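You operate a simulated robot arm through the tools that you are given. There is no shell and no other tool.

The job below is to be done with a simulated two-armed robot. You get a single attempt, and the scene is never put back.

JOB
Pick up the standing job card with one hand, pass it to the other hand and put it on the right half of the middle shelf of the left steel shelving. Set down upright: standing job card.

Only the result counts: the job must be done as asked and must still hold three seconds after the hand-in. Knocking over, shifting, dropping, spilling or breaking anything else fails it.

ROBOT AND FRAMES
Two 7-joint arms with two-finger parallel grippers on one trunk, on a base that moves. Base frame: it is fixed to the floor where the robot stands at the start and does not move with it; the origin is under the middle of the robot, x ahead of it, y to its left, z up. Lengths are in m, angles in rad, forces in N, time in s.
The left shoulder is at the start at [0.052, 0.174, 1.26], the right one opposite. With the tool pointing down near the work surface each hand reaches from about 0.1 to 0.66 m from the robot's upright axis, wherever it stands, measured 20 degrees to its own side. Places, roughly: right half of the middle shelf of the left steel s [-3, -2, 1]. Payload 3.6 kg a hand.
The tool frame of a hand sits at the grasp point between the pads (the TCP): z along the fingers, y along the line on which they close. The tips reach 0.03 m beyond it. Largest opening 0.11 m; finger width 0.02, thickness 0.01; the body of the gripper, 0.048 by 0.112 m, starts 0.055 m behind the TCP.
Orientation is that of the tool frame in the base frame, as a unit quaternion [w, x, y, z]. With the fingers straight down and closing along the base's y, the tool's x points along the base's -x, its y along +y and its z along -z.

CONTROLS
- The arms move only by the tool nudge_tool. It takes "left_motion", "right_motion" or both (then of equal length, played together; a hand with none holds still); each is a list of rows, each an object (a shift or turn left out is 0, a gripper value left out holds the last) with "xyz": the shift along the tool's x, y, z in units of 400 mm (1.0 is 400 mm), a list of three; "angular": the turn, a rotation vector about the tool's x, y, z in units of 180 degrees (1.0 is 180 degrees), a list of three; "fingers": the opening, from 0 (shut) to 1 (fully open). In form: [{"xyz": [tx, ty, tz], "angular": [rx, ry, rz], "fingers": fingers}, ...]. A call has 1 to 20 rows; each row is the pose to reach, as a shift and turn from the pose commanded when the call began, along the tool's axes at that moment. A call with a number of a shift or a turn outside -1 to 1 is refused whole. A row lasts 0.2 s, in which the tool goes at most 0.05 m and 0.15 rad; a call with a longer step from one row to the next is refused whole, and so is a gripper value outside its range. Where a pose cannot be reached the arm comes as near as it can. A force on the tool above 40 N (or 10 N above the force at the start of the call, whichever is more), or a blocked arm, ends the call early, and 0.2 s more pass. The fingers move at their own pace (about 0.153 m/s each) and stop on an object; they squeeze with about 32 N. The grip force told is the motor's: it shows also when the fingers shut on nothing. Time passes only in rows, and 0.2 s behind the last, so rows that repeat a pose let the fingers close. It gives the time, the measured TCP pose, the force on the tool (base axes), the opening and the grip force at its end, in the units of the frame above (readings bear some noise), with the torque about the TCP (base axes, N m) and any sound that the robot's microphone picked up, and new pictures: "show" is both (left out), scene, wrist or none (wrist: the cameras of the hands that moved).
- Cameras (640 x 400 px; columns grow to the right, rows downward): "scene" is now at [0.132, 0.0182, 1.4374]; the picture's right is [0.23, -0.97, 0.00], its down [-0.66, -0.16, -0.73] and it looks along [0.71, 0.17, -0.68] (base axes); focal length 261 px, centre (320, 200). "left" rides on the left gripper at [0.072, -0.017, -0.103] in its tool frame; the picture's right is [0.23, 0.97, 0.00], its down [-0.76, 0.18, -0.62] and it looks along [-0.61, 0.14, 0.78] (tool axes); focal length 222 px, centre (320, 200). "right" rides on the right gripper at [0.072, 0.017, -0.103] in its tool frame; the picture's right is [-0.23, 0.97, 0.00], its down [-0.76, -0.18, -0.62] and it looks along [-0.61, -0.14, 0.78] (tool axes); focal length 222 px, centre (320, 200). There is no depth. A picture from a camera that has moved, and an enlarged one, comes with that camera's place and axes in the base frame and with its lens. The place of the scene camera against the robot may be out by one fixed shift of up to 0.018 m in any direction.
- raise_lower(by): moves the trunk up (or, below 0, down) by that many m; the arms and the scene camera ride with it, the base frame stays. It gives what a move gives, with no picture.
- roll_base(legs): drives the robot by 1 to 6 legs, each [ahead, left, turn to the left] in m, m and rad, along the robot's own axes; the way and the turn of a leg run together, so that a leg with both is an arc; at most 1.5 m and 3.142 rad a leg. The arms and the cameras ride along, it lands a little off, and it stops where it bumps. It gives what a move gives, and a new picture of the scene camera.
- head_to(pan, tilt): turns the head with the scene camera to pan (to the left, within 1.501 rad either way) and tilt (down, from -0.506 to 1.204), counted from straight ahead of the robot (the tilt from the chest, where the trunk bows). It gives what a move gives, and a new picture of the scene camera.
- close_up(camera, box): a new picture of the part [left, top, right, bottom] of that camera's present view, enlarged. The clock stands still meanwhile.
- close_job(): hands the job in; it is judged then, once.

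Places have to be worked out from the pictures, the camera data and where the tool is seen. Open the grippers and draw the arms clear of the work before you hand the job in, unless the task says otherwise.

The tools are called after "Request:" as name(argument=value, ...) on one line, values as JSON. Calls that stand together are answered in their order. nudge_tool: Moves the arms, as the interface text tells. Its arguments: {"type":"object","properties":{"left_motion":{"type":"array"},"right_motion":{"type":"array"},"show":{"type":"string","enum":["both","scene","wrist","none"]}},"required":[]} The other tools are called the same way: raise_lower (by) moves the trunk up or down; roll_base (legs) drives the base; head_to (pan, tilt) turns the head that bears the scene camera; close_up (camera, box) takes an enlarged picture of a part of a camera's view; close_job () hands the job in.

At the start:

```text
time_s: 0.0
left_position: [0.4359, 0.3696, 1.0975]
left_tcp_rot: [0.0, -0.001, 1.0, 0.0]
left_force: [1.1, -0.3, 0.4]
left_torque: [0.02, -0.01, 0.01]
left_opening: 0.1099
left_gripper_force: 0.0
right_position: [0.4099, -0.0407, 1.1224]
right_tcp_rot: [-0.002, 0.0, 1.0, -0.001]
right_force: [0.0, -0.5, 0.4]
right_torque: [0.0, 0.0, -0.01]
right_opening: 0.1099
right_gripper_force: 0.0
trunk travel left (down, up): [-0.375, 0.388]
robot x, y, heading: [-0.0007, 0.0031, -0.0]
head pan, tilt (commanded): [0.23, 0.745]
```

scene: 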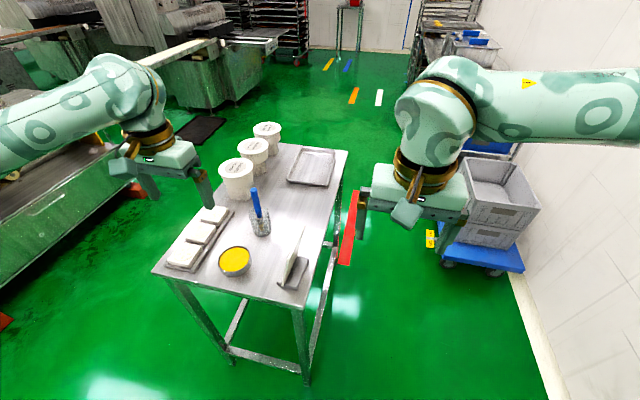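
right: 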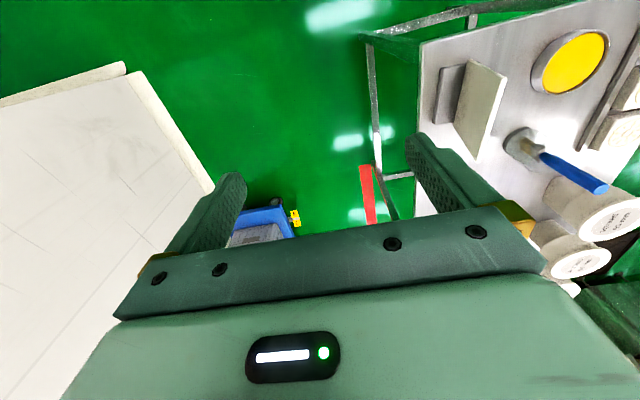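
left: 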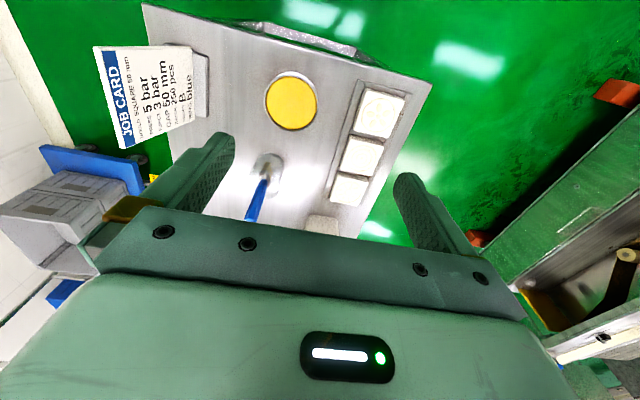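

I see the standing job card near the near-right corner of the table, with a cup/brush, a bowl of yellow and a tray of white blocks beside it. I'll enlarge the views to measure the card.

Request:
close_up(camera="scene", box=[200, 170, 360, 310])

Request:
close_up(camera="right", box=[400, 20, 600, 180])

Request:
close_up(camera="left", box=[80, 0, 280, 160])

```text
2.86 times, centred on (280, 240) of scene
camera zoom: at [0.132, 0.0182, 1.4374], right [0.23, -0.97, 0.0], down [-0.66, -0.16, -0.73], along [0.71, 0.17, -0.68], focal length 746 px, centre (434, 86)
```

zoom: 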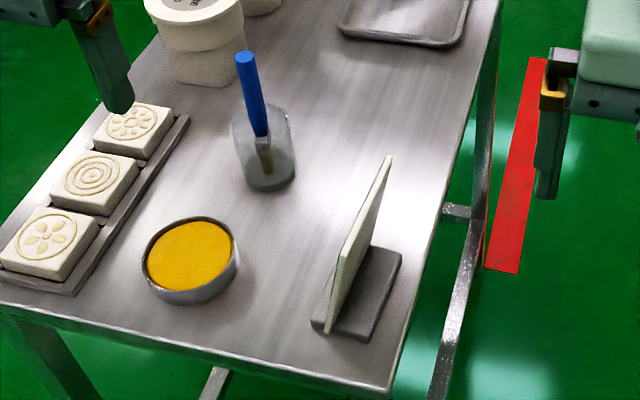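

```text
2.50 times, centred on (500, 100) of right
camera zoom: at [0.3368, -0.0248, 1.2249], right [0.23, 0.97, 0.0], down [0.76, -0.18, 0.62], along [0.61, -0.14, -0.78], focal length 555 px, centre (-130, 450)
```

zoom: 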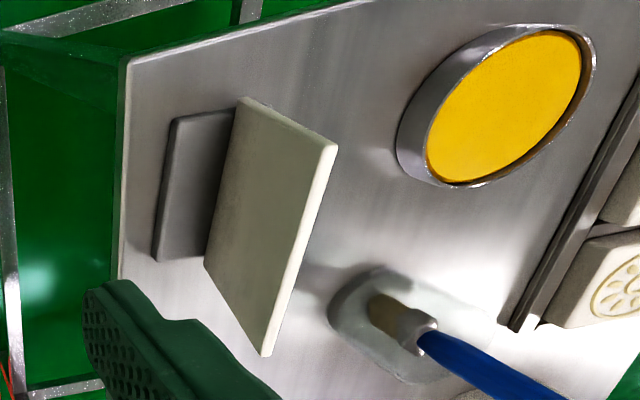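

```text
2.50 times, centred on (180, 80) of left
camera zoom: at [0.3637, 0.3491, 1.1999], right [-0.23, 0.97, 0.0], down [0.76, 0.18, 0.62], along [0.61, 0.14, -0.78], focal length 555 px, centre (670, 500)
```

zoom: 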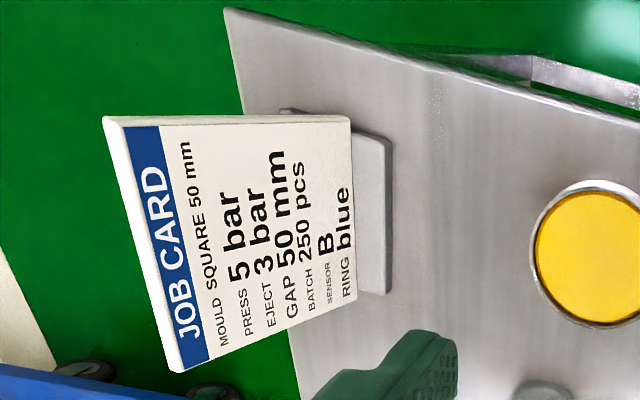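

The card stands on a small foot at about x 0.43–0.53, y 0.14–0.20, top at z ≈ 0.96, and seems to lean back slightly to the right. I'll zoom further to pin its lean and thickness.

Request:
close_up(camera="scene", box=[264, 216, 328, 298])

Request:
close_up(camera="right", box=[420, 50, 520, 170])

Request:
close_up(camera="left", box=[80, 30, 220, 160])

```text
4.88 times, centred on (296, 257) of scene
camera zoom: at [0.132, 0.0182, 1.4374], right [0.23, -0.97, 0.0], down [-0.66, -0.16, -0.73], along [0.71, 0.17, -0.68], focal length 1274 px, centre (437, -78)
```

zoom: 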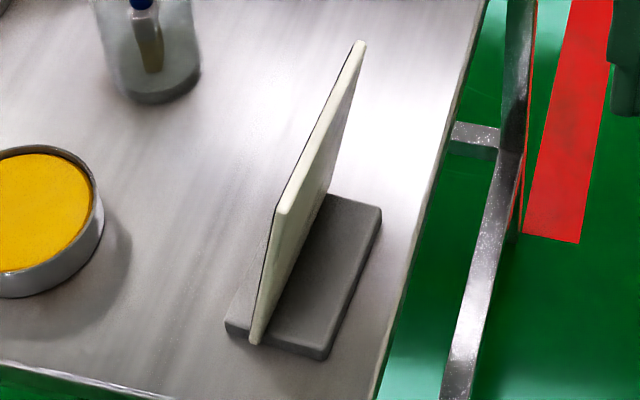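

```text
3.33 times, centred on (470, 110) of right
camera zoom: at [0.3368, -0.0248, 1.2249], right [0.23, 0.97, 0.0], down [0.76, -0.18, 0.62], along [0.61, -0.14, -0.78], focal length 740 px, centre (-180, 500)
```

zoom: 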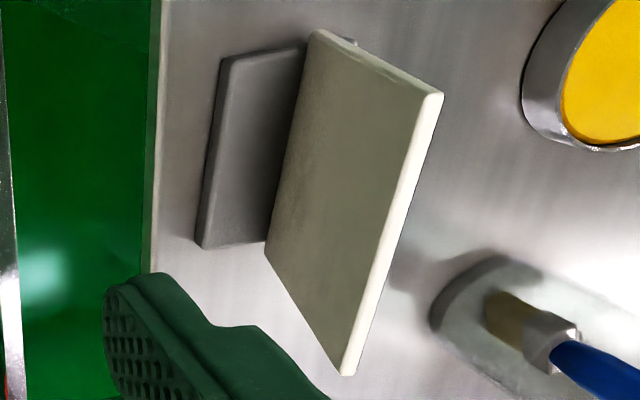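

```text
3.08 times, centred on (150, 95) of left
camera zoom: at [0.3637, 0.3491, 1.1999], right [-0.23, 0.97, 0.0], down [0.76, 0.18, 0.62], along [0.61, 0.14, -0.78], focal length 684 px, centre (843, 523)
```

zoom: 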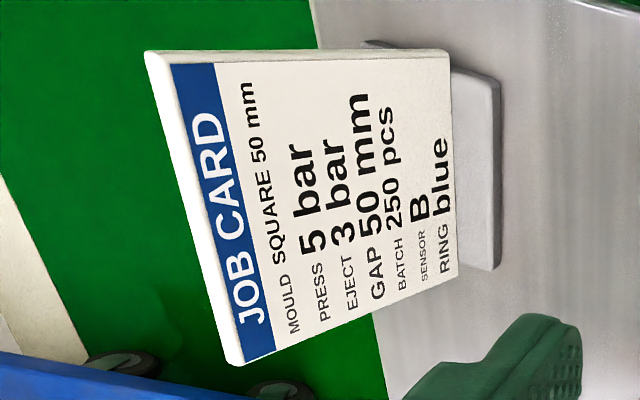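

From triangulation: card top edge runs from (0.428, 0.158, 0.958) to (0.530, 0.149, 0.958), ~5 mm thick, leaning ~11° toward −y as it rises. I bring the left hand above it, aligned with its plane, and shift the right hand out of the way.

Request:
nudge_tool(left_motion=[{"xyz": [-0.0218, -0.0824, 0.0206], "angular": [-0.0091, -0.0004, 0.0038], "fingers": 1}, {"xyz": [-0.0436, -0.1647, 0.0411], "angular": [-0.0182, -0.0008, 0.0076]}, {"xyz": [-0.0654, -0.2471, 0.0617], "angular": [-0.0273, -0.0012, 0.0114]}, {"xyz": [-0.0871, -0.3294, 0.0823], "angular": [-0.0364, -0.0015, 0.0153]}, {"xyz": [-0.1089, -0.4118, 0.1029], "angular": [-0.0455, -0.0019, 0.0191]}, {"xyz": [-0.1307, -0.4941, 0.1234], "angular": [-0.0546, -0.0023, 0.0229]}, {"xyz": [-0.1525, -0.5765, 0.144], "angular": [-0.0637, -0.0027, 0.0267]}, {"xyz": [-0.1525, -0.5765, 0.144], "angular": [-0.0637, -0.0027, 0.0267]}], right_motion=[{"xyz": [0, -0.0571, 0]}, {"xyz": [0, -0.1143, 0]}, {"xyz": [0, -0.1714, 0]}, {"xyz": [0, -0.2286, 0]}, {"xyz": [0, -0.2857, 0]}, {"xyz": [0, -0.3429, 0]}, {"xyz": [0, -0.4, 0]}, {"xyz": [0, -0.4, 0]}])

```text
time_s: 1.8
left_position: [0.4965, 0.1369, 1.0401]
left_tcp_rot: [0.004, 0.041, 0.994, 0.099]
left_force: [-0.7, -0.2, -0.2]
left_torque: [0.0, -0.01, 0.01]
left_opening: 0.1098
left_gripper_force: 0.0
right_position: [0.4089, -0.2004, 1.1222]
right_tcp_rot: [-0.001, -0.001, 1.0, -0.001]
right_force: [0.9, 0.7, 0.6]
right_torque: [0.0, 0.0, 0.0]
right_opening: 0.1101
right_gripper_force: 0.1
trunk travel left (down, up): [-0.375, 0.388]
robot x, y, heading: [0.0018, -0.0004, 0.0]
head pan, tilt (commanded): [0.23, 0.745]
camera scene: at [0.132, 0.0195, 1.4374], right [0.23, -0.97, 0.0], down [-0.66, -0.16, -0.73], along [0.71, 0.17, -0.68], focal length 261 px, centre (320, 200)
camera right: at [0.3369, -0.1838, 1.2248], right [0.23, 0.97, 0.0], down [0.76, -0.18, 0.62], along [0.61, -0.14, -0.78], focal length 222 px, centre (320, 200)
camera left: at [0.4214, 0.1041, 1.1365], right [-0.15, 0.97, 0.19], down [0.76, -0.01, 0.65], along [0.63, 0.24, -0.74], focal length 222 px, centre (320, 200)
```

scene: 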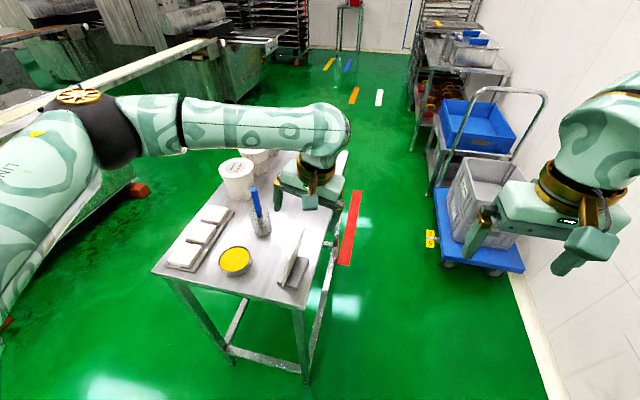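
right: 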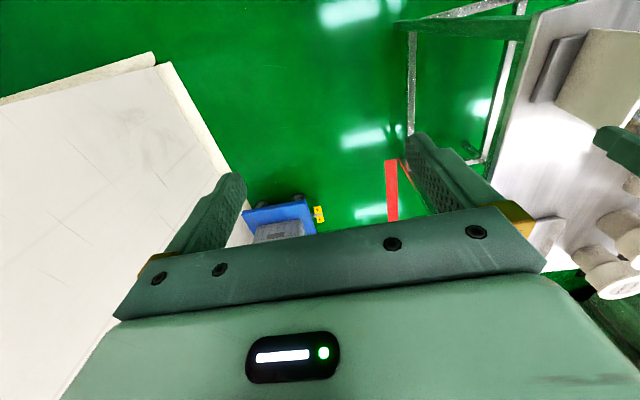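
left: 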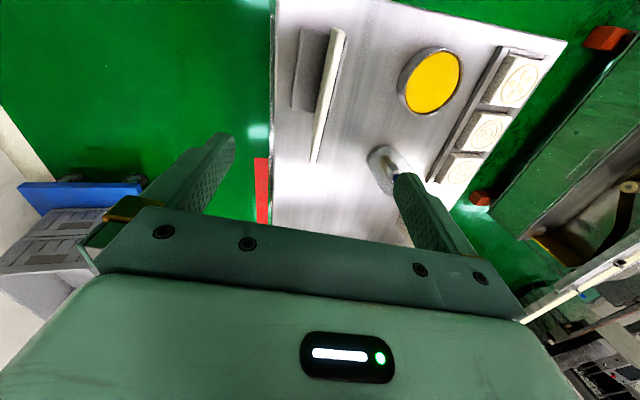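

The left hand is above the card, and the card shows nearly edge-on between the fingers. I zoom in to check the alignment.

Request:
close_up(camera="left", box=[270, 10, 380, 180])

Request:
close_up(camera="scene", box=[250, 150, 360, 300])

```text
2.35 times, centred on (325, 95) of left
camera zoom: at [0.4214, 0.1041, 1.1365], right [-0.15, 0.97, 0.19], down [0.76, -0.01, 0.65], along [0.63, 0.24, -0.74], focal length 523 px, centre (308, 447)
```

zoom: 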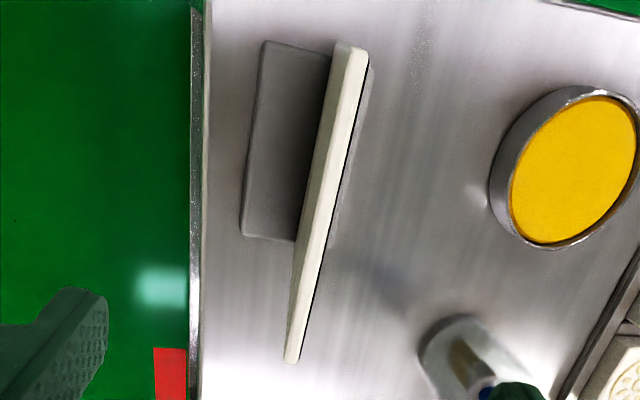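

```text
2.67 times, centred on (305, 225) of scene
camera zoom: at [0.132, 0.0195, 1.4374], right [0.23, -0.97, 0.0], down [-0.66, -0.16, -0.73], along [0.71, 0.17, -0.68], focal length 697 px, centre (360, 133)
```

zoom: 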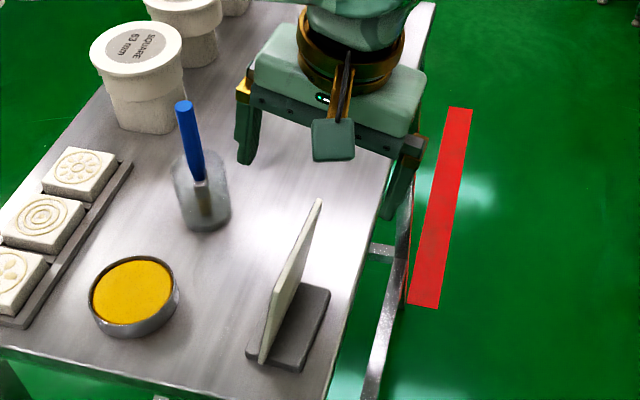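

In the tool frame the card lies within ~2 mm of the mid-plane, tilt matches, and its top is ~82 mm below the TCP. I descend 117 mm along the tool and narrow the fingers to 22 mm to check the centring before gripping.

Request:
nudge_tool(left_motion=[{"xyz": [0, -0.0015, 0.06], "angular": [0, 0, -0.001]}, {"xyz": [0, -0.0025, 0.12], "angular": [0, 0, -0.002]}, {"xyz": [0, -0.0025, 0.18], "angular": [0, 0, -0.003]}, {"xyz": [0, -0.0025, 0.24], "angular": [0, 0, -0.003]}, {"xyz": [0, -0.0025, 0.2925], "angular": [0, 0, -0.003]}, {"xyz": [0, -0.0025, 0.2925], "angular": [0, 0, -0.003], "fingers": 0.2}, {"xyz": [0, -0.0025, 0.2925], "angular": [0, 0, -0.003], "fingers": 0.2}])

```text
time_s: 3.4
left_position: [0.5003, 0.1576, 0.9248]
left_tcp_rot: [0.005, 0.036, 0.994, 0.101]
left_force: [-0.2, 0.3, 0.5]
left_torque: [0.01, 0.04, 0.04]
left_opening: 0.0222
left_gripper_force: 0.0
right_position: [0.4101, -0.2026, 1.1203]
right_tcp_rot: [-0.001, 0.0, 1.0, 0.0]
right_force: [-0.2, -0.4, 0.3]
right_torque: [0.01, -0.02, 0.01]
right_opening: 0.1099
right_gripper_force: 0.0
trunk travel left (down, up): [-0.375, 0.388]
robot x, y, heading: [-0.0019, -0.0009, -0.0]
head pan, tilt (commanded): [0.23, 0.745]
camera scene: at [0.1321, 0.018, 1.4374], right [0.23, -0.97, 0.0], down [-0.66, -0.16, -0.73], along [0.71, 0.17, -0.68], focal length 261 px, centre (320, 200)
camera left: at [0.4249, 0.1244, 1.0222], right [-0.16, 0.97, 0.19], down [0.76, -0.01, 0.65], along [0.63, 0.25, -0.74], focal length 222 px, centre (320, 200)
```

scene: 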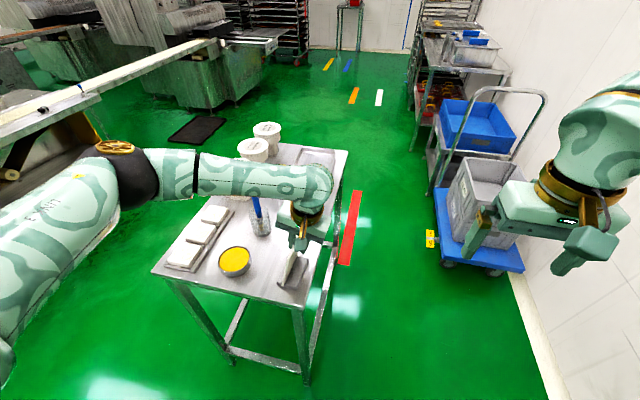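
left: 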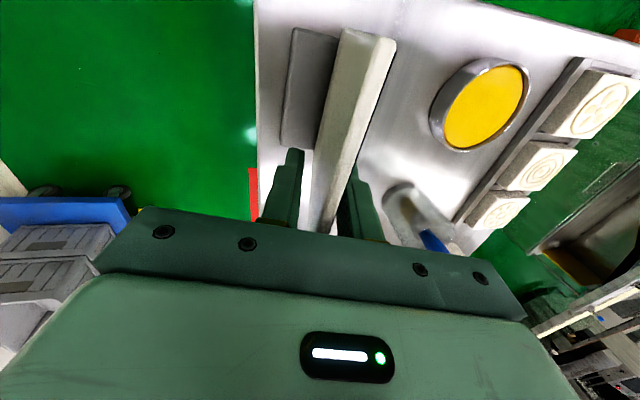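

The fingers straddle the card without touching it; I look closer at the centring.

Request:
close_up(camera="left", box=[250, 20, 410, 250])

Request:
close_up(camera="scene", box=[250, 190, 340, 300])

```text
1.74 times, centred on (330, 135) of left
camera zoom: at [0.4249, 0.1244, 1.0222], right [-0.16, 0.97, 0.19], down [0.76, -0.01, 0.65], along [0.63, 0.25, -0.74], focal length 386 px, centre (303, 313)
```

zoom: 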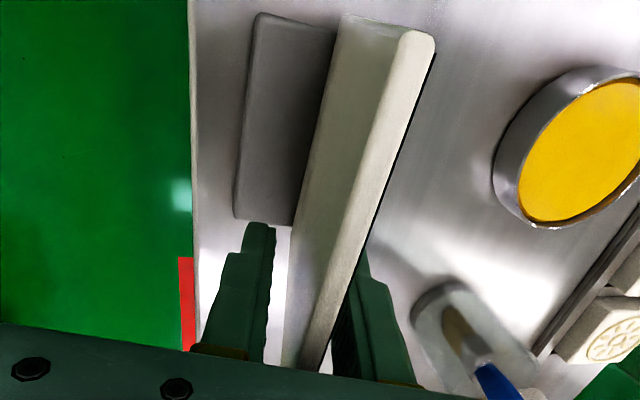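

```text
3.64 times, centred on (295, 245) of scene
camera zoom: at [0.1321, 0.018, 1.4374], right [0.23, -0.97, 0.0], down [-0.66, -0.16, -0.73], along [0.71, 0.17, -0.68], focal length 950 px, centre (411, 36)
```

zoom: 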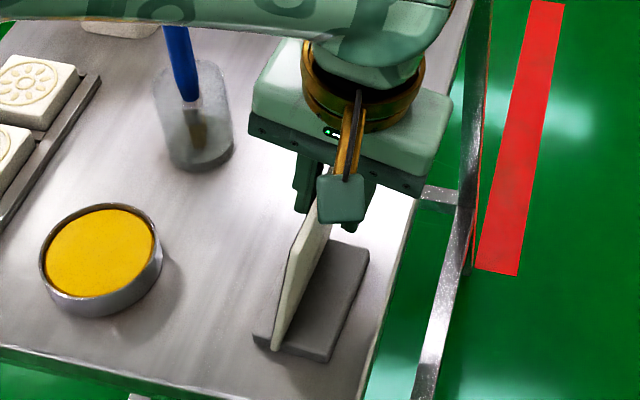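

The card is centred to within about 1 mm at the top (y_t from −2 to +2.4 mm). I close the left fingers on it.

Request:
nudge_tool(left_motion=[{"fingers": 0.08}, {"fingers": 0.0}, {"fingers": 0.0}, {"fingers": 0.0}], show="both")

```text
time_s: 4.4
left_position: [0.5005, 0.1564, 0.9254]
left_tcp_rot: [0.005, 0.036, 0.994, 0.101]
left_force: [1.8, 1.6, 3.5]
left_torque: [0.45, -0.09, -0.09]
left_opening: 0.0058
left_gripper_force: 31.8
right_position: [0.4092, -0.2025, 1.1219]
right_tcp_rot: [-0.001, 0.001, 1.0, 0.0]
right_force: [0.4, 0.4, 0.4]
right_torque: [-0.01, 0.03, 0.01]
right_opening: 0.1101
right_gripper_force: 0.1
trunk travel left (down, up): [-0.375, 0.388]
robot x, y, heading: [-0.0032, 0.0025, 0.001]
head pan, tilt (commanded): [0.23, 0.745]
camera scene: at [0.132, 0.018, 1.4374], right [0.23, -0.97, 0.0], down [-0.66, -0.16, -0.73], along [0.71, 0.17, -0.68], focal length 261 px, centre (320, 200)
camera left: at [0.425, 0.1246, 1.0226], right [-0.16, 0.97, 0.19], down [0.76, -0.01, 0.65], along [0.63, 0.25, -0.74], focal length 222 px, centre (320, 200)
```

scene: 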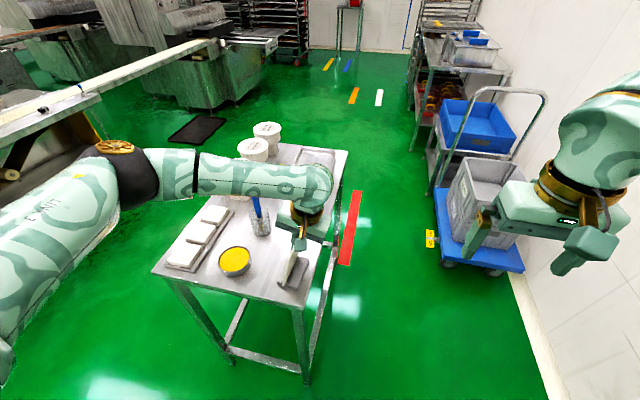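
left: 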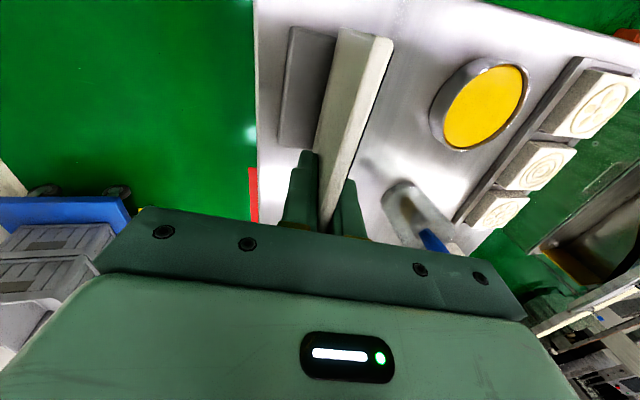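

The grip holds at 5.8 mm with ~32 N. I lift the card straight up by 0.16 m.

Request:
nudge_tool(left_motion=[{"xyz": [-0.0001, 0.005, -0.0245]}, {"xyz": [-0.0003, 0.0201, -0.098]}, {"xyz": [-0.0005, 0.0402, -0.196]}, {"xyz": [-0.0008, 0.0603, -0.294]}, {"xyz": [-0.001, 0.0805, -0.392]}, {"xyz": [-0.001, 0.0805, -0.392]}])

```text
time_s: 5.8
left_position: [0.4995, 0.1599, 1.0834]
left_tcp_rot: [0.005, 0.037, 0.994, 0.1]
left_force: [-0.7, 0.3, -3.4]
left_torque: [-0.05, -0.08, 0.0]
left_opening: 0.0058
left_gripper_force: 31.6
right_position: [0.4109, -0.2009, 1.1212]
right_tcp_rot: [-0.001, 0.001, 1.0, -0.001]
right_force: [0.8, -0.5, 0.2]
right_torque: [0.02, 0.0, -0.04]
right_opening: 0.11
right_gripper_force: 0.0
trunk travel left (down, up): [-0.375, 0.388]
robot x, y, heading: [0.0001, -0.0006, 0.004]
head pan, tilt (commanded): [0.23, 0.745]
camera scene: at [0.1329, 0.0183, 1.4372], right [0.23, -0.97, 0.0], down [-0.66, -0.16, -0.73], along [0.71, 0.17, -0.68], focal length 261 px, centre (320, 200)
camera left: at [0.4247, 0.1267, 1.1811], right [-0.16, 0.97, 0.19], down [0.76, -0.01, 0.65], along [0.63, 0.25, -0.74], focal length 222 px, centre (320, 200)
```

scene: 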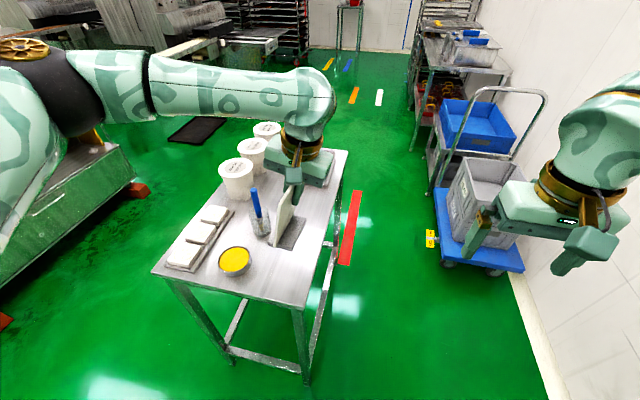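
left: 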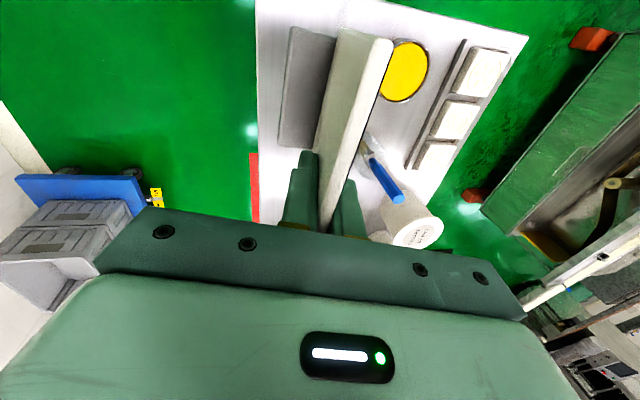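

The card hangs level from the left hand (≈3.4 N). I move it to a handover spot right of the table around (0.57, 0.02, 1.06) while turning the right hand to point forward-down 40° in the card's plane.

Request:
nudge_tool(left_motion=[{"xyz": [-0.0251, -0.0426, -0.0012]}, {"xyz": [-0.0502, -0.0853, -0.0025]}, {"xyz": [-0.0753, -0.1279, -0.0037]}, {"xyz": [-0.1004, -0.1705, -0.0049]}, {"xyz": [-0.1255, -0.2131, -0.0061]}, {"xyz": [-0.1506, -0.2558, -0.0074]}, {"xyz": [-0.1757, -0.2984, -0.0086]}, {"xyz": [-0.2008, -0.341, -0.0098]}, {"xyz": [-0.2008, -0.341, -0.0098]}], right_motion=[{"xyz": [-0.0029, 0.0159, 0.0191], "angular": [-0.0062, -0.0351, 0.0063]}, {"xyz": [-0.0057, 0.0318, 0.0383], "angular": [-0.0124, -0.0701, 0.0125]}, {"xyz": [-0.0086, 0.0477, 0.0574], "angular": [-0.0186, -0.1052, 0.0188]}, {"xyz": [-0.0114, 0.0637, 0.0765], "angular": [-0.0248, -0.1402, 0.025]}, {"xyz": [-0.0143, 0.0796, 0.0956], "angular": [-0.0309, -0.1753, 0.0313]}, {"xyz": [-0.0171, 0.0955, 0.1148], "angular": [-0.0371, -0.2103, 0.0375]}, {"xyz": [-0.02, 0.1114, 0.1339], "angular": [-0.0433, -0.2454, 0.0438]}, {"xyz": [-0.0228, 0.1273, 0.153], "angular": [-0.0495, -0.2804, 0.05]}, {"xyz": [-0.0228, 0.1273, 0.153], "angular": [-0.0495, -0.2804, 0.05]}])

```text
time_s: 7.8
left_position: [0.5708, 0.0169, 1.0608]
left_tcp_rot: [0.003, 0.038, 0.994, 0.1]
left_force: [0.8, -0.6, -2.9]
left_torque: [-0.04, -0.05, 0.0]
left_opening: 0.006
left_gripper_force: 32.3
right_position: [0.417, -0.1257, 1.1094]
right_tcp_rot: [0.423, 0.078, 0.9, 0.073]
right_force: [-0.9, 0.1, 0.4]
right_torque: [0.01, -0.05, 0.01]
right_opening: 0.11
right_gripper_force: 0.0
right hand out of reach, approached as far as the arm can: row 7, 8, 9
trunk travel left (down, up): [-0.375, 0.388]
robot x, y, heading: [-0.0006, 0.0001, 0.002]
head pan, tilt (commanded): [0.23, 0.745]
camera scene: at [0.1332, 0.016, 1.4372], right [0.23, -0.97, 0.0], down [-0.66, -0.15, -0.73], along [0.71, 0.17, -0.68], focal length 261 px, centre (320, 200)
camera right: at [0.2922, -0.1015, 1.1234], right [0.22, 0.91, 0.36], down [-0.01, -0.37, 0.93], along [0.98, -0.21, -0.07], focal length 222 px, centre (320, 200)
camera left: at [0.4961, -0.016, 1.1574], right [-0.16, 0.97, 0.19], down [0.76, -0.01, 0.65], along [0.63, 0.25, -0.74], focal length 222 px, centre (320, 200)
```

scene: 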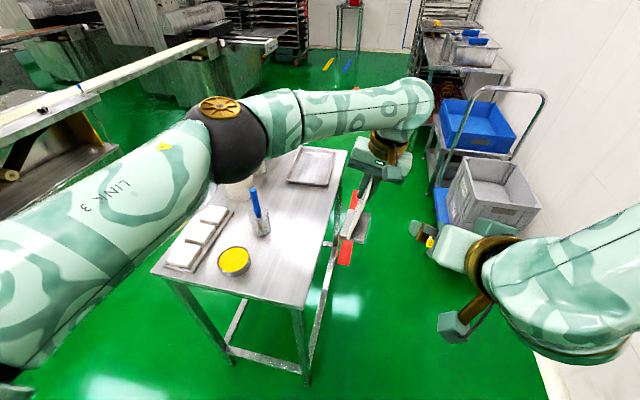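
right: 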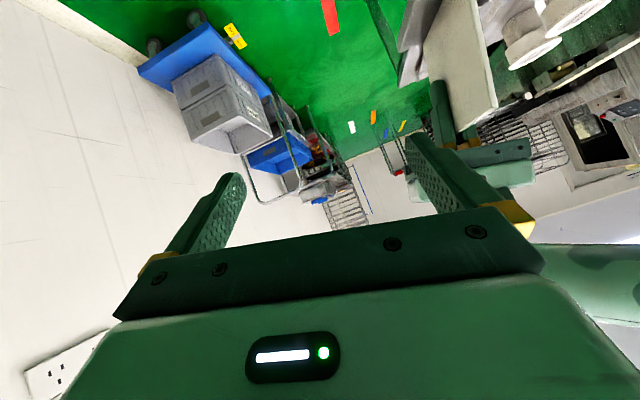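
left: 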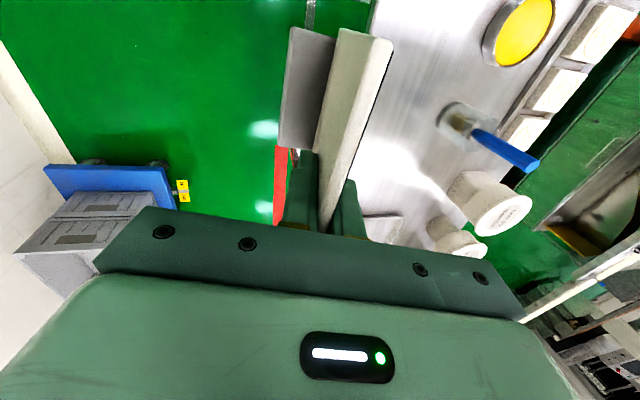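

The right arm is too folded to get that low while pointing straight ahead, so I'll yaw both hands 45° to the left: the card's free edge then faces the right-rear, where the right arm can reach comfortably.

Request:
nudge_tool(left_motion=[{"angular": [-0.0001, 0.0072, -0.0349]}, {"angular": [-0.0002, 0.0144, -0.0699]}, {"angular": [-0.0003, 0.0216, -0.1048]}, {"angular": [-0.0004, 0.0287, -0.1397]}, {"angular": [-0.0005, 0.0359, -0.1746]}, {"angular": [-0.0006, 0.0431, -0.2096]}, {"angular": [-0.0007, 0.0503, -0.2445]}, {"angular": [-0.0007, 0.0503, -0.2445]}], right_motion=[{"xyz": [-0.0004, 0.0067, 0.0083], "angular": [-0.0268, 0.0072, -0.0224]}, {"xyz": [-0.0007, 0.0134, 0.0166], "angular": [-0.0537, 0.0144, -0.0448]}, {"xyz": [-0.0011, 0.0201, 0.0249], "angular": [-0.0805, 0.0216, -0.0672]}, {"xyz": [-0.0015, 0.0269, 0.0331], "angular": [-0.1073, 0.0287, -0.0895]}, {"xyz": [-0.0019, 0.0336, 0.0414], "angular": [-0.1341, 0.0359, -0.1119]}, {"xyz": [-0.0022, 0.0403, 0.0497], "angular": [-0.161, 0.0431, -0.1343]}, {"xyz": [-0.0026, 0.047, 0.058], "angular": [-0.1878, 0.0503, -0.1567]}, {"xyz": [-0.0026, 0.047, 0.058], "angular": [-0.1878, 0.0503, -0.1567]}])

```text
time_s: 9.6
left_position: [0.5699, 0.019, 1.0628]
left_tcp_rot: [-0.035, -0.346, 0.933, 0.095]
left_force: [-0.4, 0.5, -4.1]
left_torque: [0.0, -0.1, 0.0]
left_opening: 0.0058
left_gripper_force: 31.5
right_position: [0.4355, -0.1018, 1.1]
right_tcp_rot: [0.363, -0.274, 0.86, 0.232]
right_force: [-0.3, 0.5, -0.1]
right_torque: [0.02, 0.02, 0.02]
right_opening: 0.1098
right_gripper_force: 0.0
right hand out of reach, approached as far as the arm can: row 1, 2, 3, 4
trunk travel left (down, up): [-0.375, 0.388]
robot x, y, heading: [-0.0025, -0.0036, -0.001]
head pan, tilt (commanded): [0.23, 0.745]
camera scene: at [0.1321, 0.0182, 1.4374], right [0.23, -0.97, 0.0], down [-0.66, -0.16, -0.73], along [0.71, 0.17, -0.68], focal length 261 px, centre (320, 200)
camera right: at [0.3305, -0.1742, 1.1129], right [-0.49, 0.79, 0.37], down [0.25, -0.27, 0.93], along [0.84, 0.55, -0.06], focal length 222 px, centre (320, 200)
camera left: at [0.5395, -0.0577, 1.1593], right [-0.8, 0.57, 0.2], down [0.54, 0.53, 0.65], along [0.27, 0.62, -0.74], focal length 222 px, centre (320, 200)
```

scene: 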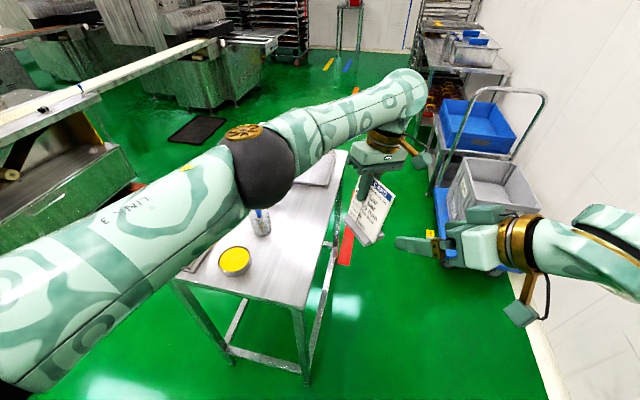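
right: 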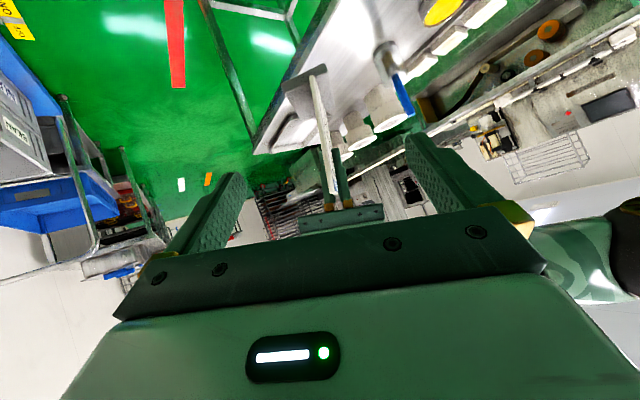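
left: 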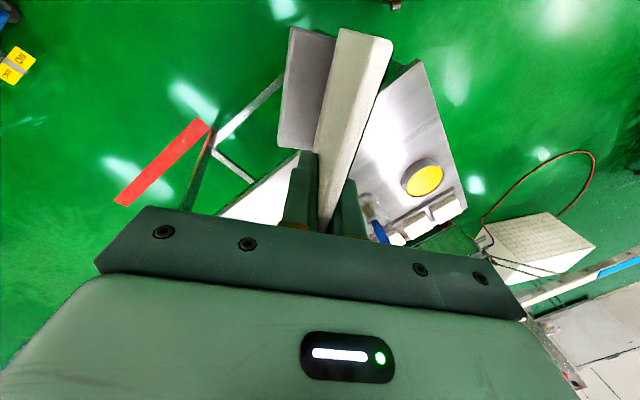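

Both hands now share the card plane orientation, and the right camera sees the card edge-on ahead between its fingers. I zoom in to verify the lateral alignment before approaching.

Request:
close_up(camera="right", box=[260, 50, 400, 220])

Request:
close_up(camera="scene", box=[320, 100, 560, 340])

```text
2.35 times, centred on (330, 135) of right
camera zoom: at [0.3305, -0.1742, 1.1129], right [-0.49, 0.79, 0.37], down [0.25, -0.27, 0.93], along [0.84, 0.55, -0.06], focal length 523 px, centre (296, 353)
```

zoom: 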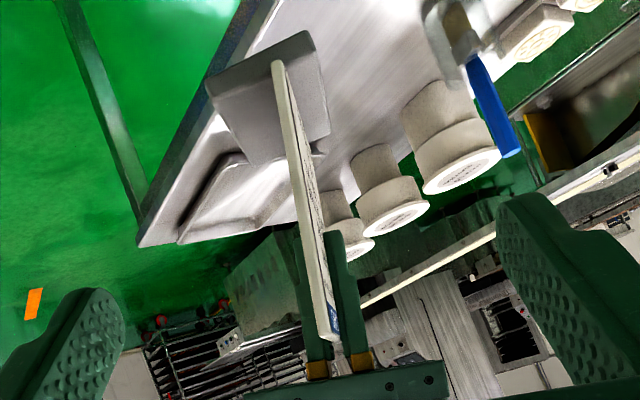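

```text
1.67 times, centred on (440, 220) of scene
camera zoom: at [0.1321, 0.0182, 1.4374], right [0.23, -0.97, 0.0], down [-0.66, -0.16, -0.73], along [0.71, 0.17, -0.68], focal length 435 px, centre (120, 167)
```

zoom: 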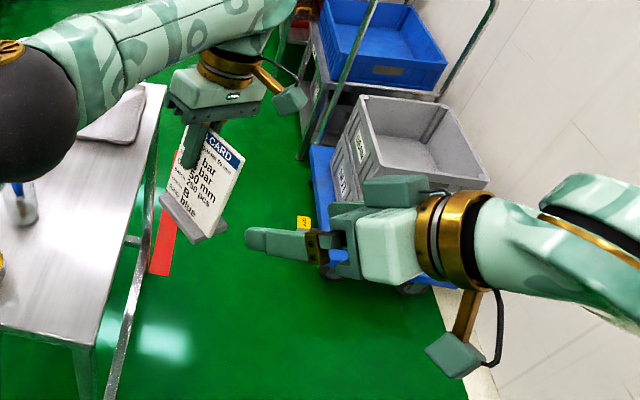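

The cameras agree: the card plane lies within ~1.5 mm of the right hand's mid-plane and its edge is ~0.13 m ahead. I advance the open right hand along its axis, first most of the way.

Request:
nudge_tool(right_motion=[{"xyz": [-0.0102, -0.0007, 0.0637]}, {"xyz": [-0.0203, -0.0013, 0.1273]}, {"xyz": [-0.0305, -0.002, 0.191]}, {"xyz": [-0.0407, -0.0027, 0.2547]}, {"xyz": [-0.0407, -0.0027, 0.2547]}])

```text
time_s: 10.8
left_position: [0.5697, 0.0189, 1.0631]
left_tcp_rot: [-0.035, -0.346, 0.933, 0.094]
left_force: [-0.3, 0.1, -3.6]
left_torque: [0.03, -0.08, 0.02]
left_opening: 0.0058
left_gripper_force: 32.0
right_position: [0.4968, -0.038, 1.0462]
right_tcp_rot: [0.363, -0.273, 0.86, 0.232]
right_force: [-0.5, 0.1, -0.1]
right_torque: [0.01, -0.03, -0.01]
right_opening: 0.1101
right_gripper_force: 0.0
trunk travel left (down, up): [-0.375, 0.388]
robot x, y, heading: [-0.0018, 0.0004, -0.001]
head pan, tilt (commanded): [0.23, 0.745]
camera scene: at [0.1321, 0.0175, 1.4374], right [0.23, -0.97, 0.0], down [-0.66, -0.15, -0.73], along [0.71, 0.17, -0.68], focal length 261 px, centre (320, 200)
camera right: at [0.3916, -0.1088, 1.0603], right [-0.49, 0.79, 0.37], down [0.25, -0.27, 0.93], along [0.84, 0.55, -0.06], focal length 222 px, centre (320, 200)
```

scene: 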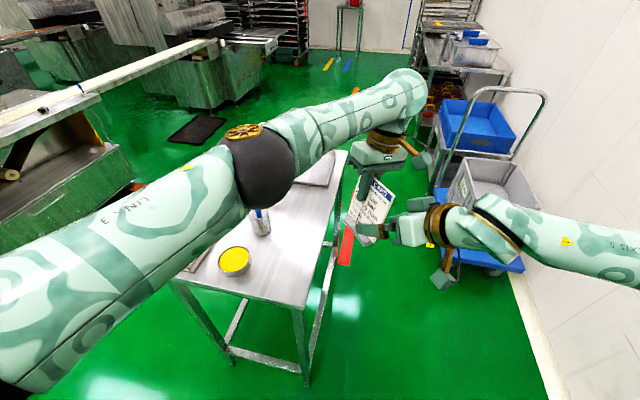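
right: 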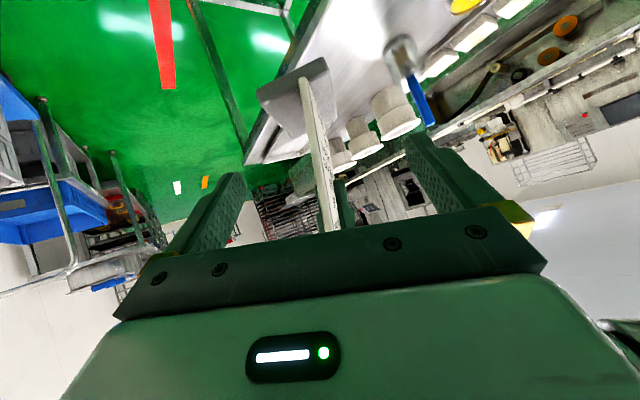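

Tracking as planned, with 50 mm left to go. I finish the approach and narrow the right fingers to ~22 mm for a centring check.

Request:
nudge_tool(right_motion=[{"xyz": [-0.0079, -0.0005, 0.0418]}, {"xyz": [-0.0159, -0.001, 0.0837]}, {"xyz": [-0.0238, -0.001, 0.1255]}, {"xyz": [-0.0238, -0.001, 0.1255]}, {"xyz": [-0.0238, -0.001, 0.1255], "fingers": 0.2}, {"xyz": [-0.0238, -0.001, 0.1255], "fingers": 0.2}])

Request:
close_up(camera="right", box=[240, 40, 420, 240])

Request:
close_up(camera="scene", box=[320, 110, 480, 300])

Request:
close_up(camera="left", box=[200, 0, 460, 250])

```text
time_s: 12.2
left_position: [0.5718, 0.0191, 1.0611]
left_tcp_rot: [-0.034, -0.346, 0.933, 0.095]
left_force: [18.0, 18.2, -17.3]
left_torque: [0.13, -0.16, 0.01]
left_opening: 0.006
left_gripper_force: 32.2
right_position: [0.5282, -0.0043, 1.0217]
right_tcp_rot: [0.364, -0.273, 0.86, 0.232]
right_force: [-17.0, -16.6, 14.1]
right_torque: [0.9, -1.12, -0.33]
right_opening: 0.0217
right_gripper_force: 0.0
trunk travel left (down, up): [-0.375, 0.388]
robot x, y, heading: [-0.0037, -0.0011, 0.002]
head pan, tilt (commanded): [0.23, 0.745]
camera scene: at [0.1324, 0.0178, 1.4373], right [0.23, -0.97, 0.0], down [-0.66, -0.16, -0.73], along [0.71, 0.17, -0.68], focal length 261 px, centre (320, 200)
camera right: at [0.4233, -0.0759, 1.0362], right [-0.49, 0.79, 0.37], down [0.25, -0.27, 0.93], along [0.84, 0.54, -0.06], focal length 222 px, centre (320, 200)
```

scene: 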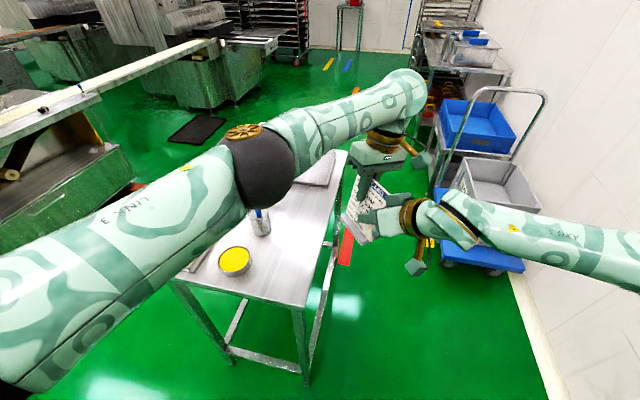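
right: 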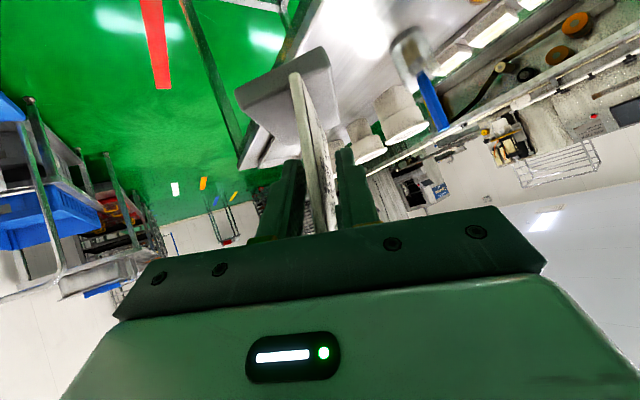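

```text
2.00 times, centred on (330, 140) of right
camera zoom: at [0.4233, -0.0759, 1.0362], right [-0.49, 0.79, 0.37], down [0.25, -0.27, 0.93], along [0.84, 0.54, -0.06], focal length 444 px, centre (300, 320)
```

zoom: 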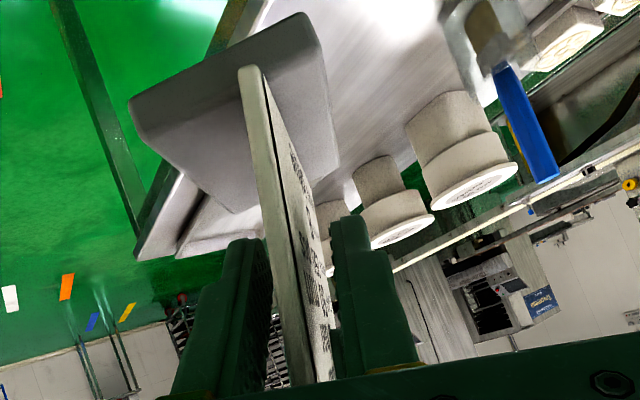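

```text
2.11 times, centred on (400, 205) of scene
camera zoom: at [0.1324, 0.0178, 1.4373], right [0.23, -0.97, 0.0], down [-0.66, -0.16, -0.73], along [0.71, 0.17, -0.68], focal length 550 px, centre (152, 190)
```

zoom: 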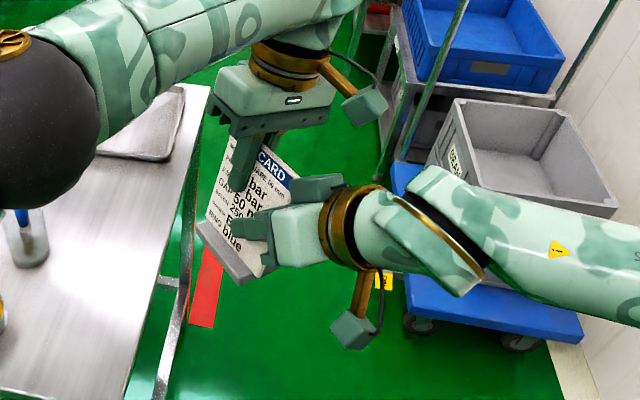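

```text
1.60 times, centred on (330, 125) of left
camera zoom: at [0.5399, -0.0575, 1.1588], right [-0.79, 0.57, 0.2], down [0.54, 0.53, 0.65], along [0.27, 0.62, -0.74], focal length 355 px, centre (304, 320)
```

zoom: 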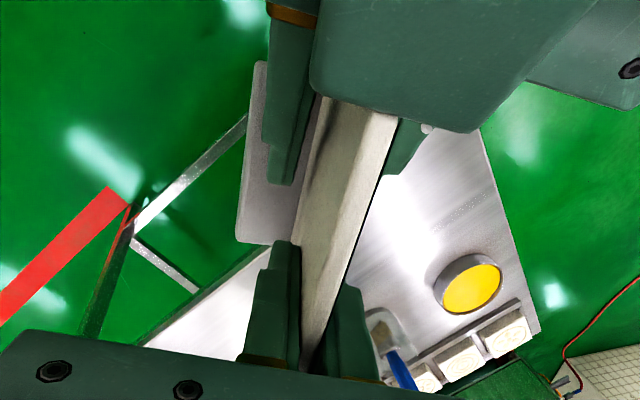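

There's ~28 N of contact: the right gripper housing is pressing on the card's near top corner. I back the right hand off ~14 mm along the card's width and check that the force vanishes.

Request:
nudge_tool(right_motion=[{"xyz": [0.0115, 0, -0.0135]}, {"xyz": [0.0225, 0, -0.027]}, {"xyz": [0.0225, 0, -0.027]}])

Request:
close_up(camera="right", box=[240, 40, 420, 240])

Request:
close_up(camera="left", box=[200, 0, 460, 250])

Request:
close_up(camera="scene", box=[330, 130, 450, 270])

```text
time_s: 13.0
left_position: [0.5696, 0.0183, 1.0624]
left_tcp_rot: [-0.035, -0.345, 0.933, 0.094]
left_force: [-0.7, -0.8, -3.7]
left_torque: [0.02, -0.09, 0.01]
left_opening: 0.0056
left_gripper_force: 32.2
right_position: [0.5185, -0.0135, 1.0211]
right_tcp_rot: [0.363, -0.273, 0.86, 0.232]
right_force: [-0.8, 0.9, -0.4]
right_torque: [-0.02, -0.02, 0.02]
right_opening: 0.022
right_gripper_force: 0.0
trunk travel left (down, up): [-0.375, 0.388]
robot x, y, heading: [-0.0016, -0.0003, -0.003]
head pan, tilt (commanded): [0.23, 0.745]
camera scene: at [0.1326, 0.0179, 1.4373], right [0.23, -0.97, 0.0], down [-0.66, -0.16, -0.73], along [0.71, 0.17, -0.68], focal length 261 px, centre (320, 200)
camera right: at [0.4126, -0.0848, 1.0354], right [-0.49, 0.79, 0.37], down [0.25, -0.27, 0.93], along [0.84, 0.54, -0.06], focal length 222 px, centre (320, 200)
```

scene: 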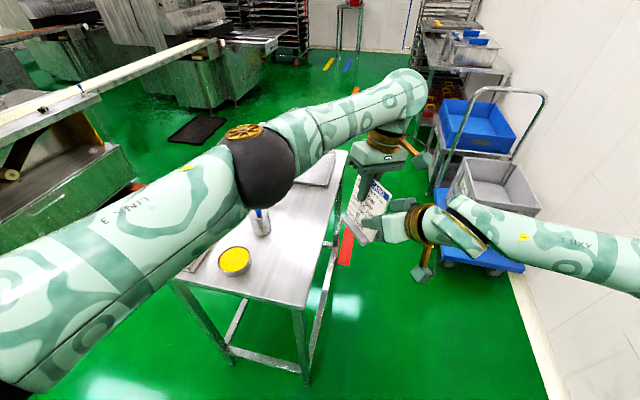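
right: 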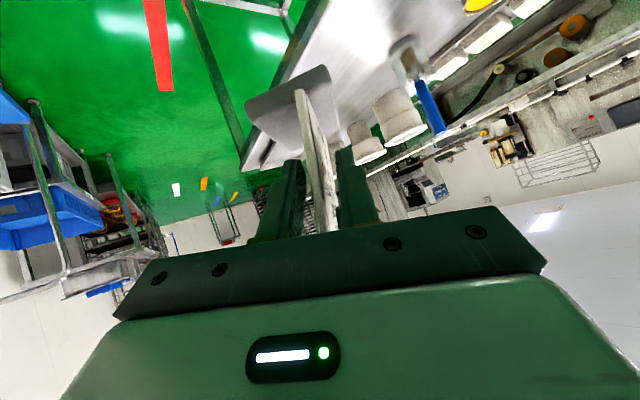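

```text
2.00 times, centred on (330, 140) of right
camera zoom: at [0.4126, -0.0848, 1.0354], right [-0.49, 0.79, 0.37], down [0.25, -0.27, 0.93], along [0.84, 0.54, -0.06], focal length 444 px, centre (300, 320)
```

zoom: 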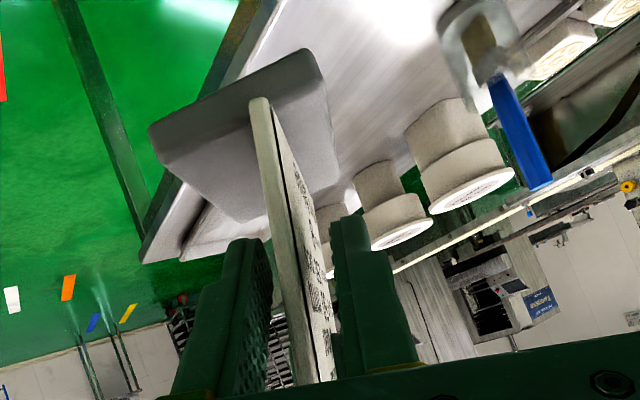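

```text
1.60 times, centred on (330, 125) of left
camera zoom: at [0.5394, -0.0586, 1.1595], right [-0.79, 0.58, 0.19], down [0.55, 0.53, 0.65], along [0.27, 0.62, -0.74], focal length 355 px, centre (304, 320)
```

zoom: 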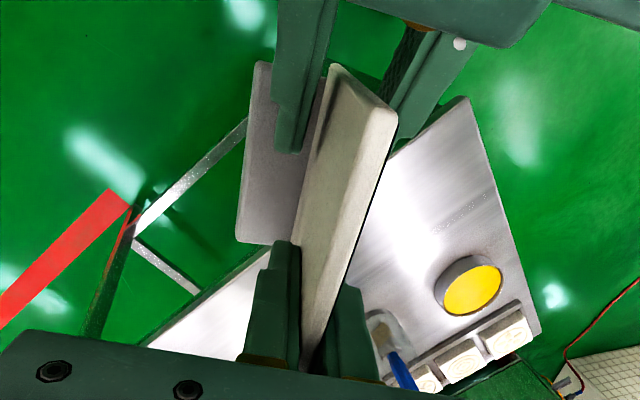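

```text
2.86 times, centred on (390, 200) of scene
camera zoom: at [0.1326, 0.0179, 1.4373], right [0.23, -0.97, 0.0], down [-0.66, -0.16, -0.73], along [0.71, 0.17, -0.68], focal length 746 px, centre (120, 200)
```

zoom: 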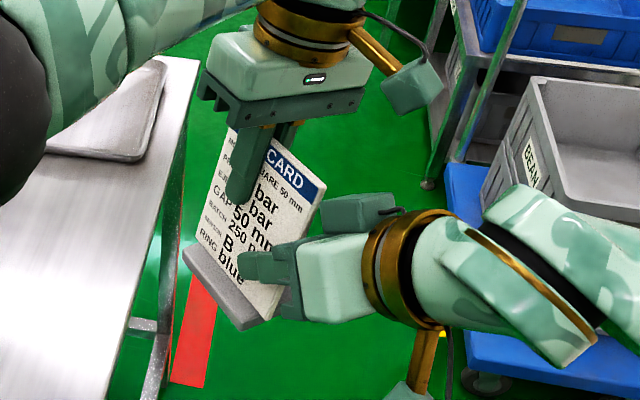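

The force is gone. Comparing left-camera views, the card slipped a little in the left grip (roughly 6–8 mm and a few degrees of rotation in its own plane). I zoom in to measure its present tilt precisely.

Request:
close_up(camera="scene", box=[345, 165, 395, 250])

Request:
close_up(camera="left", box=[280, 20, 380, 230])

Request:
close_up(camera="right", box=[240, 50, 360, 160])

```text
4.71 times, centred on (370, 208) of scene
camera zoom: at [0.1326, 0.0179, 1.4373], right [0.23, -0.97, 0.0], down [-0.66, -0.16, -0.73], along [0.71, 0.17, -0.68], focal length 1229 px, centre (85, 165)
```

zoom: 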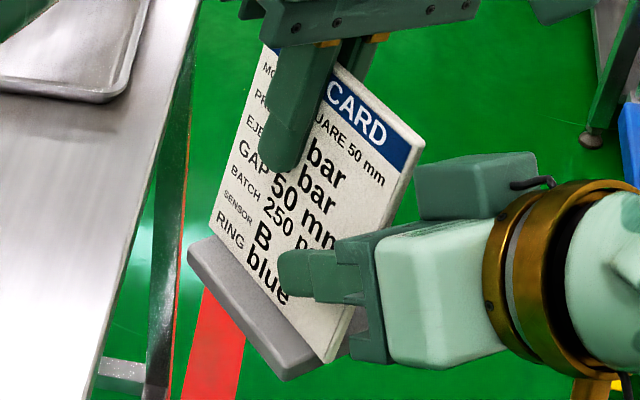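

```text
1.90 times, centred on (330, 125) of left
camera zoom: at [0.5394, -0.0586, 1.1595], right [-0.79, 0.58, 0.19], down [0.55, 0.53, 0.65], along [0.27, 0.62, -0.74], focal length 423 px, centre (301, 343)
```

zoom: 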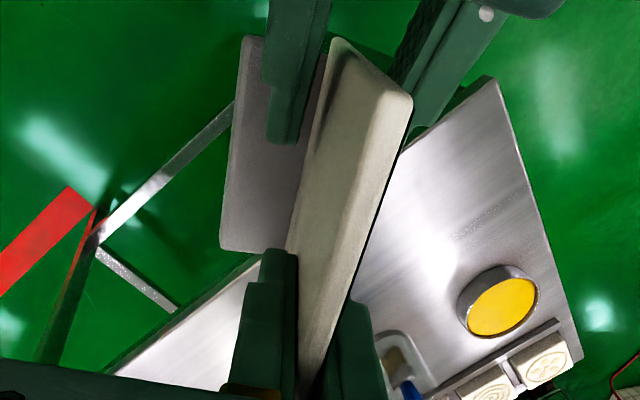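

```text
3.64 times, centred on (300, 105) of right
camera zoom: at [0.4126, -0.0848, 1.0354], right [-0.49, 0.79, 0.37], down [0.25, -0.27, 0.93], along [0.84, 0.54, -0.06], focal length 808 px, centre (393, 546)
```

zoom: 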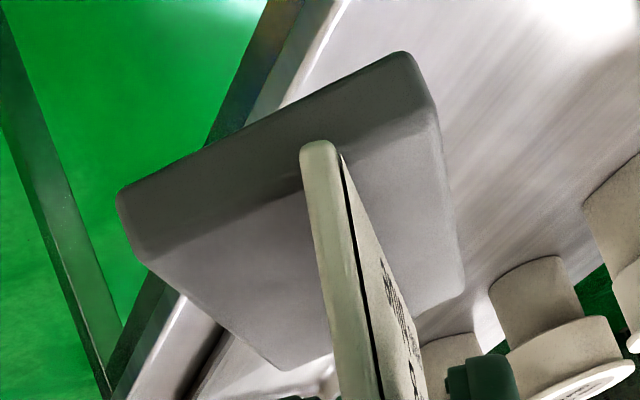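

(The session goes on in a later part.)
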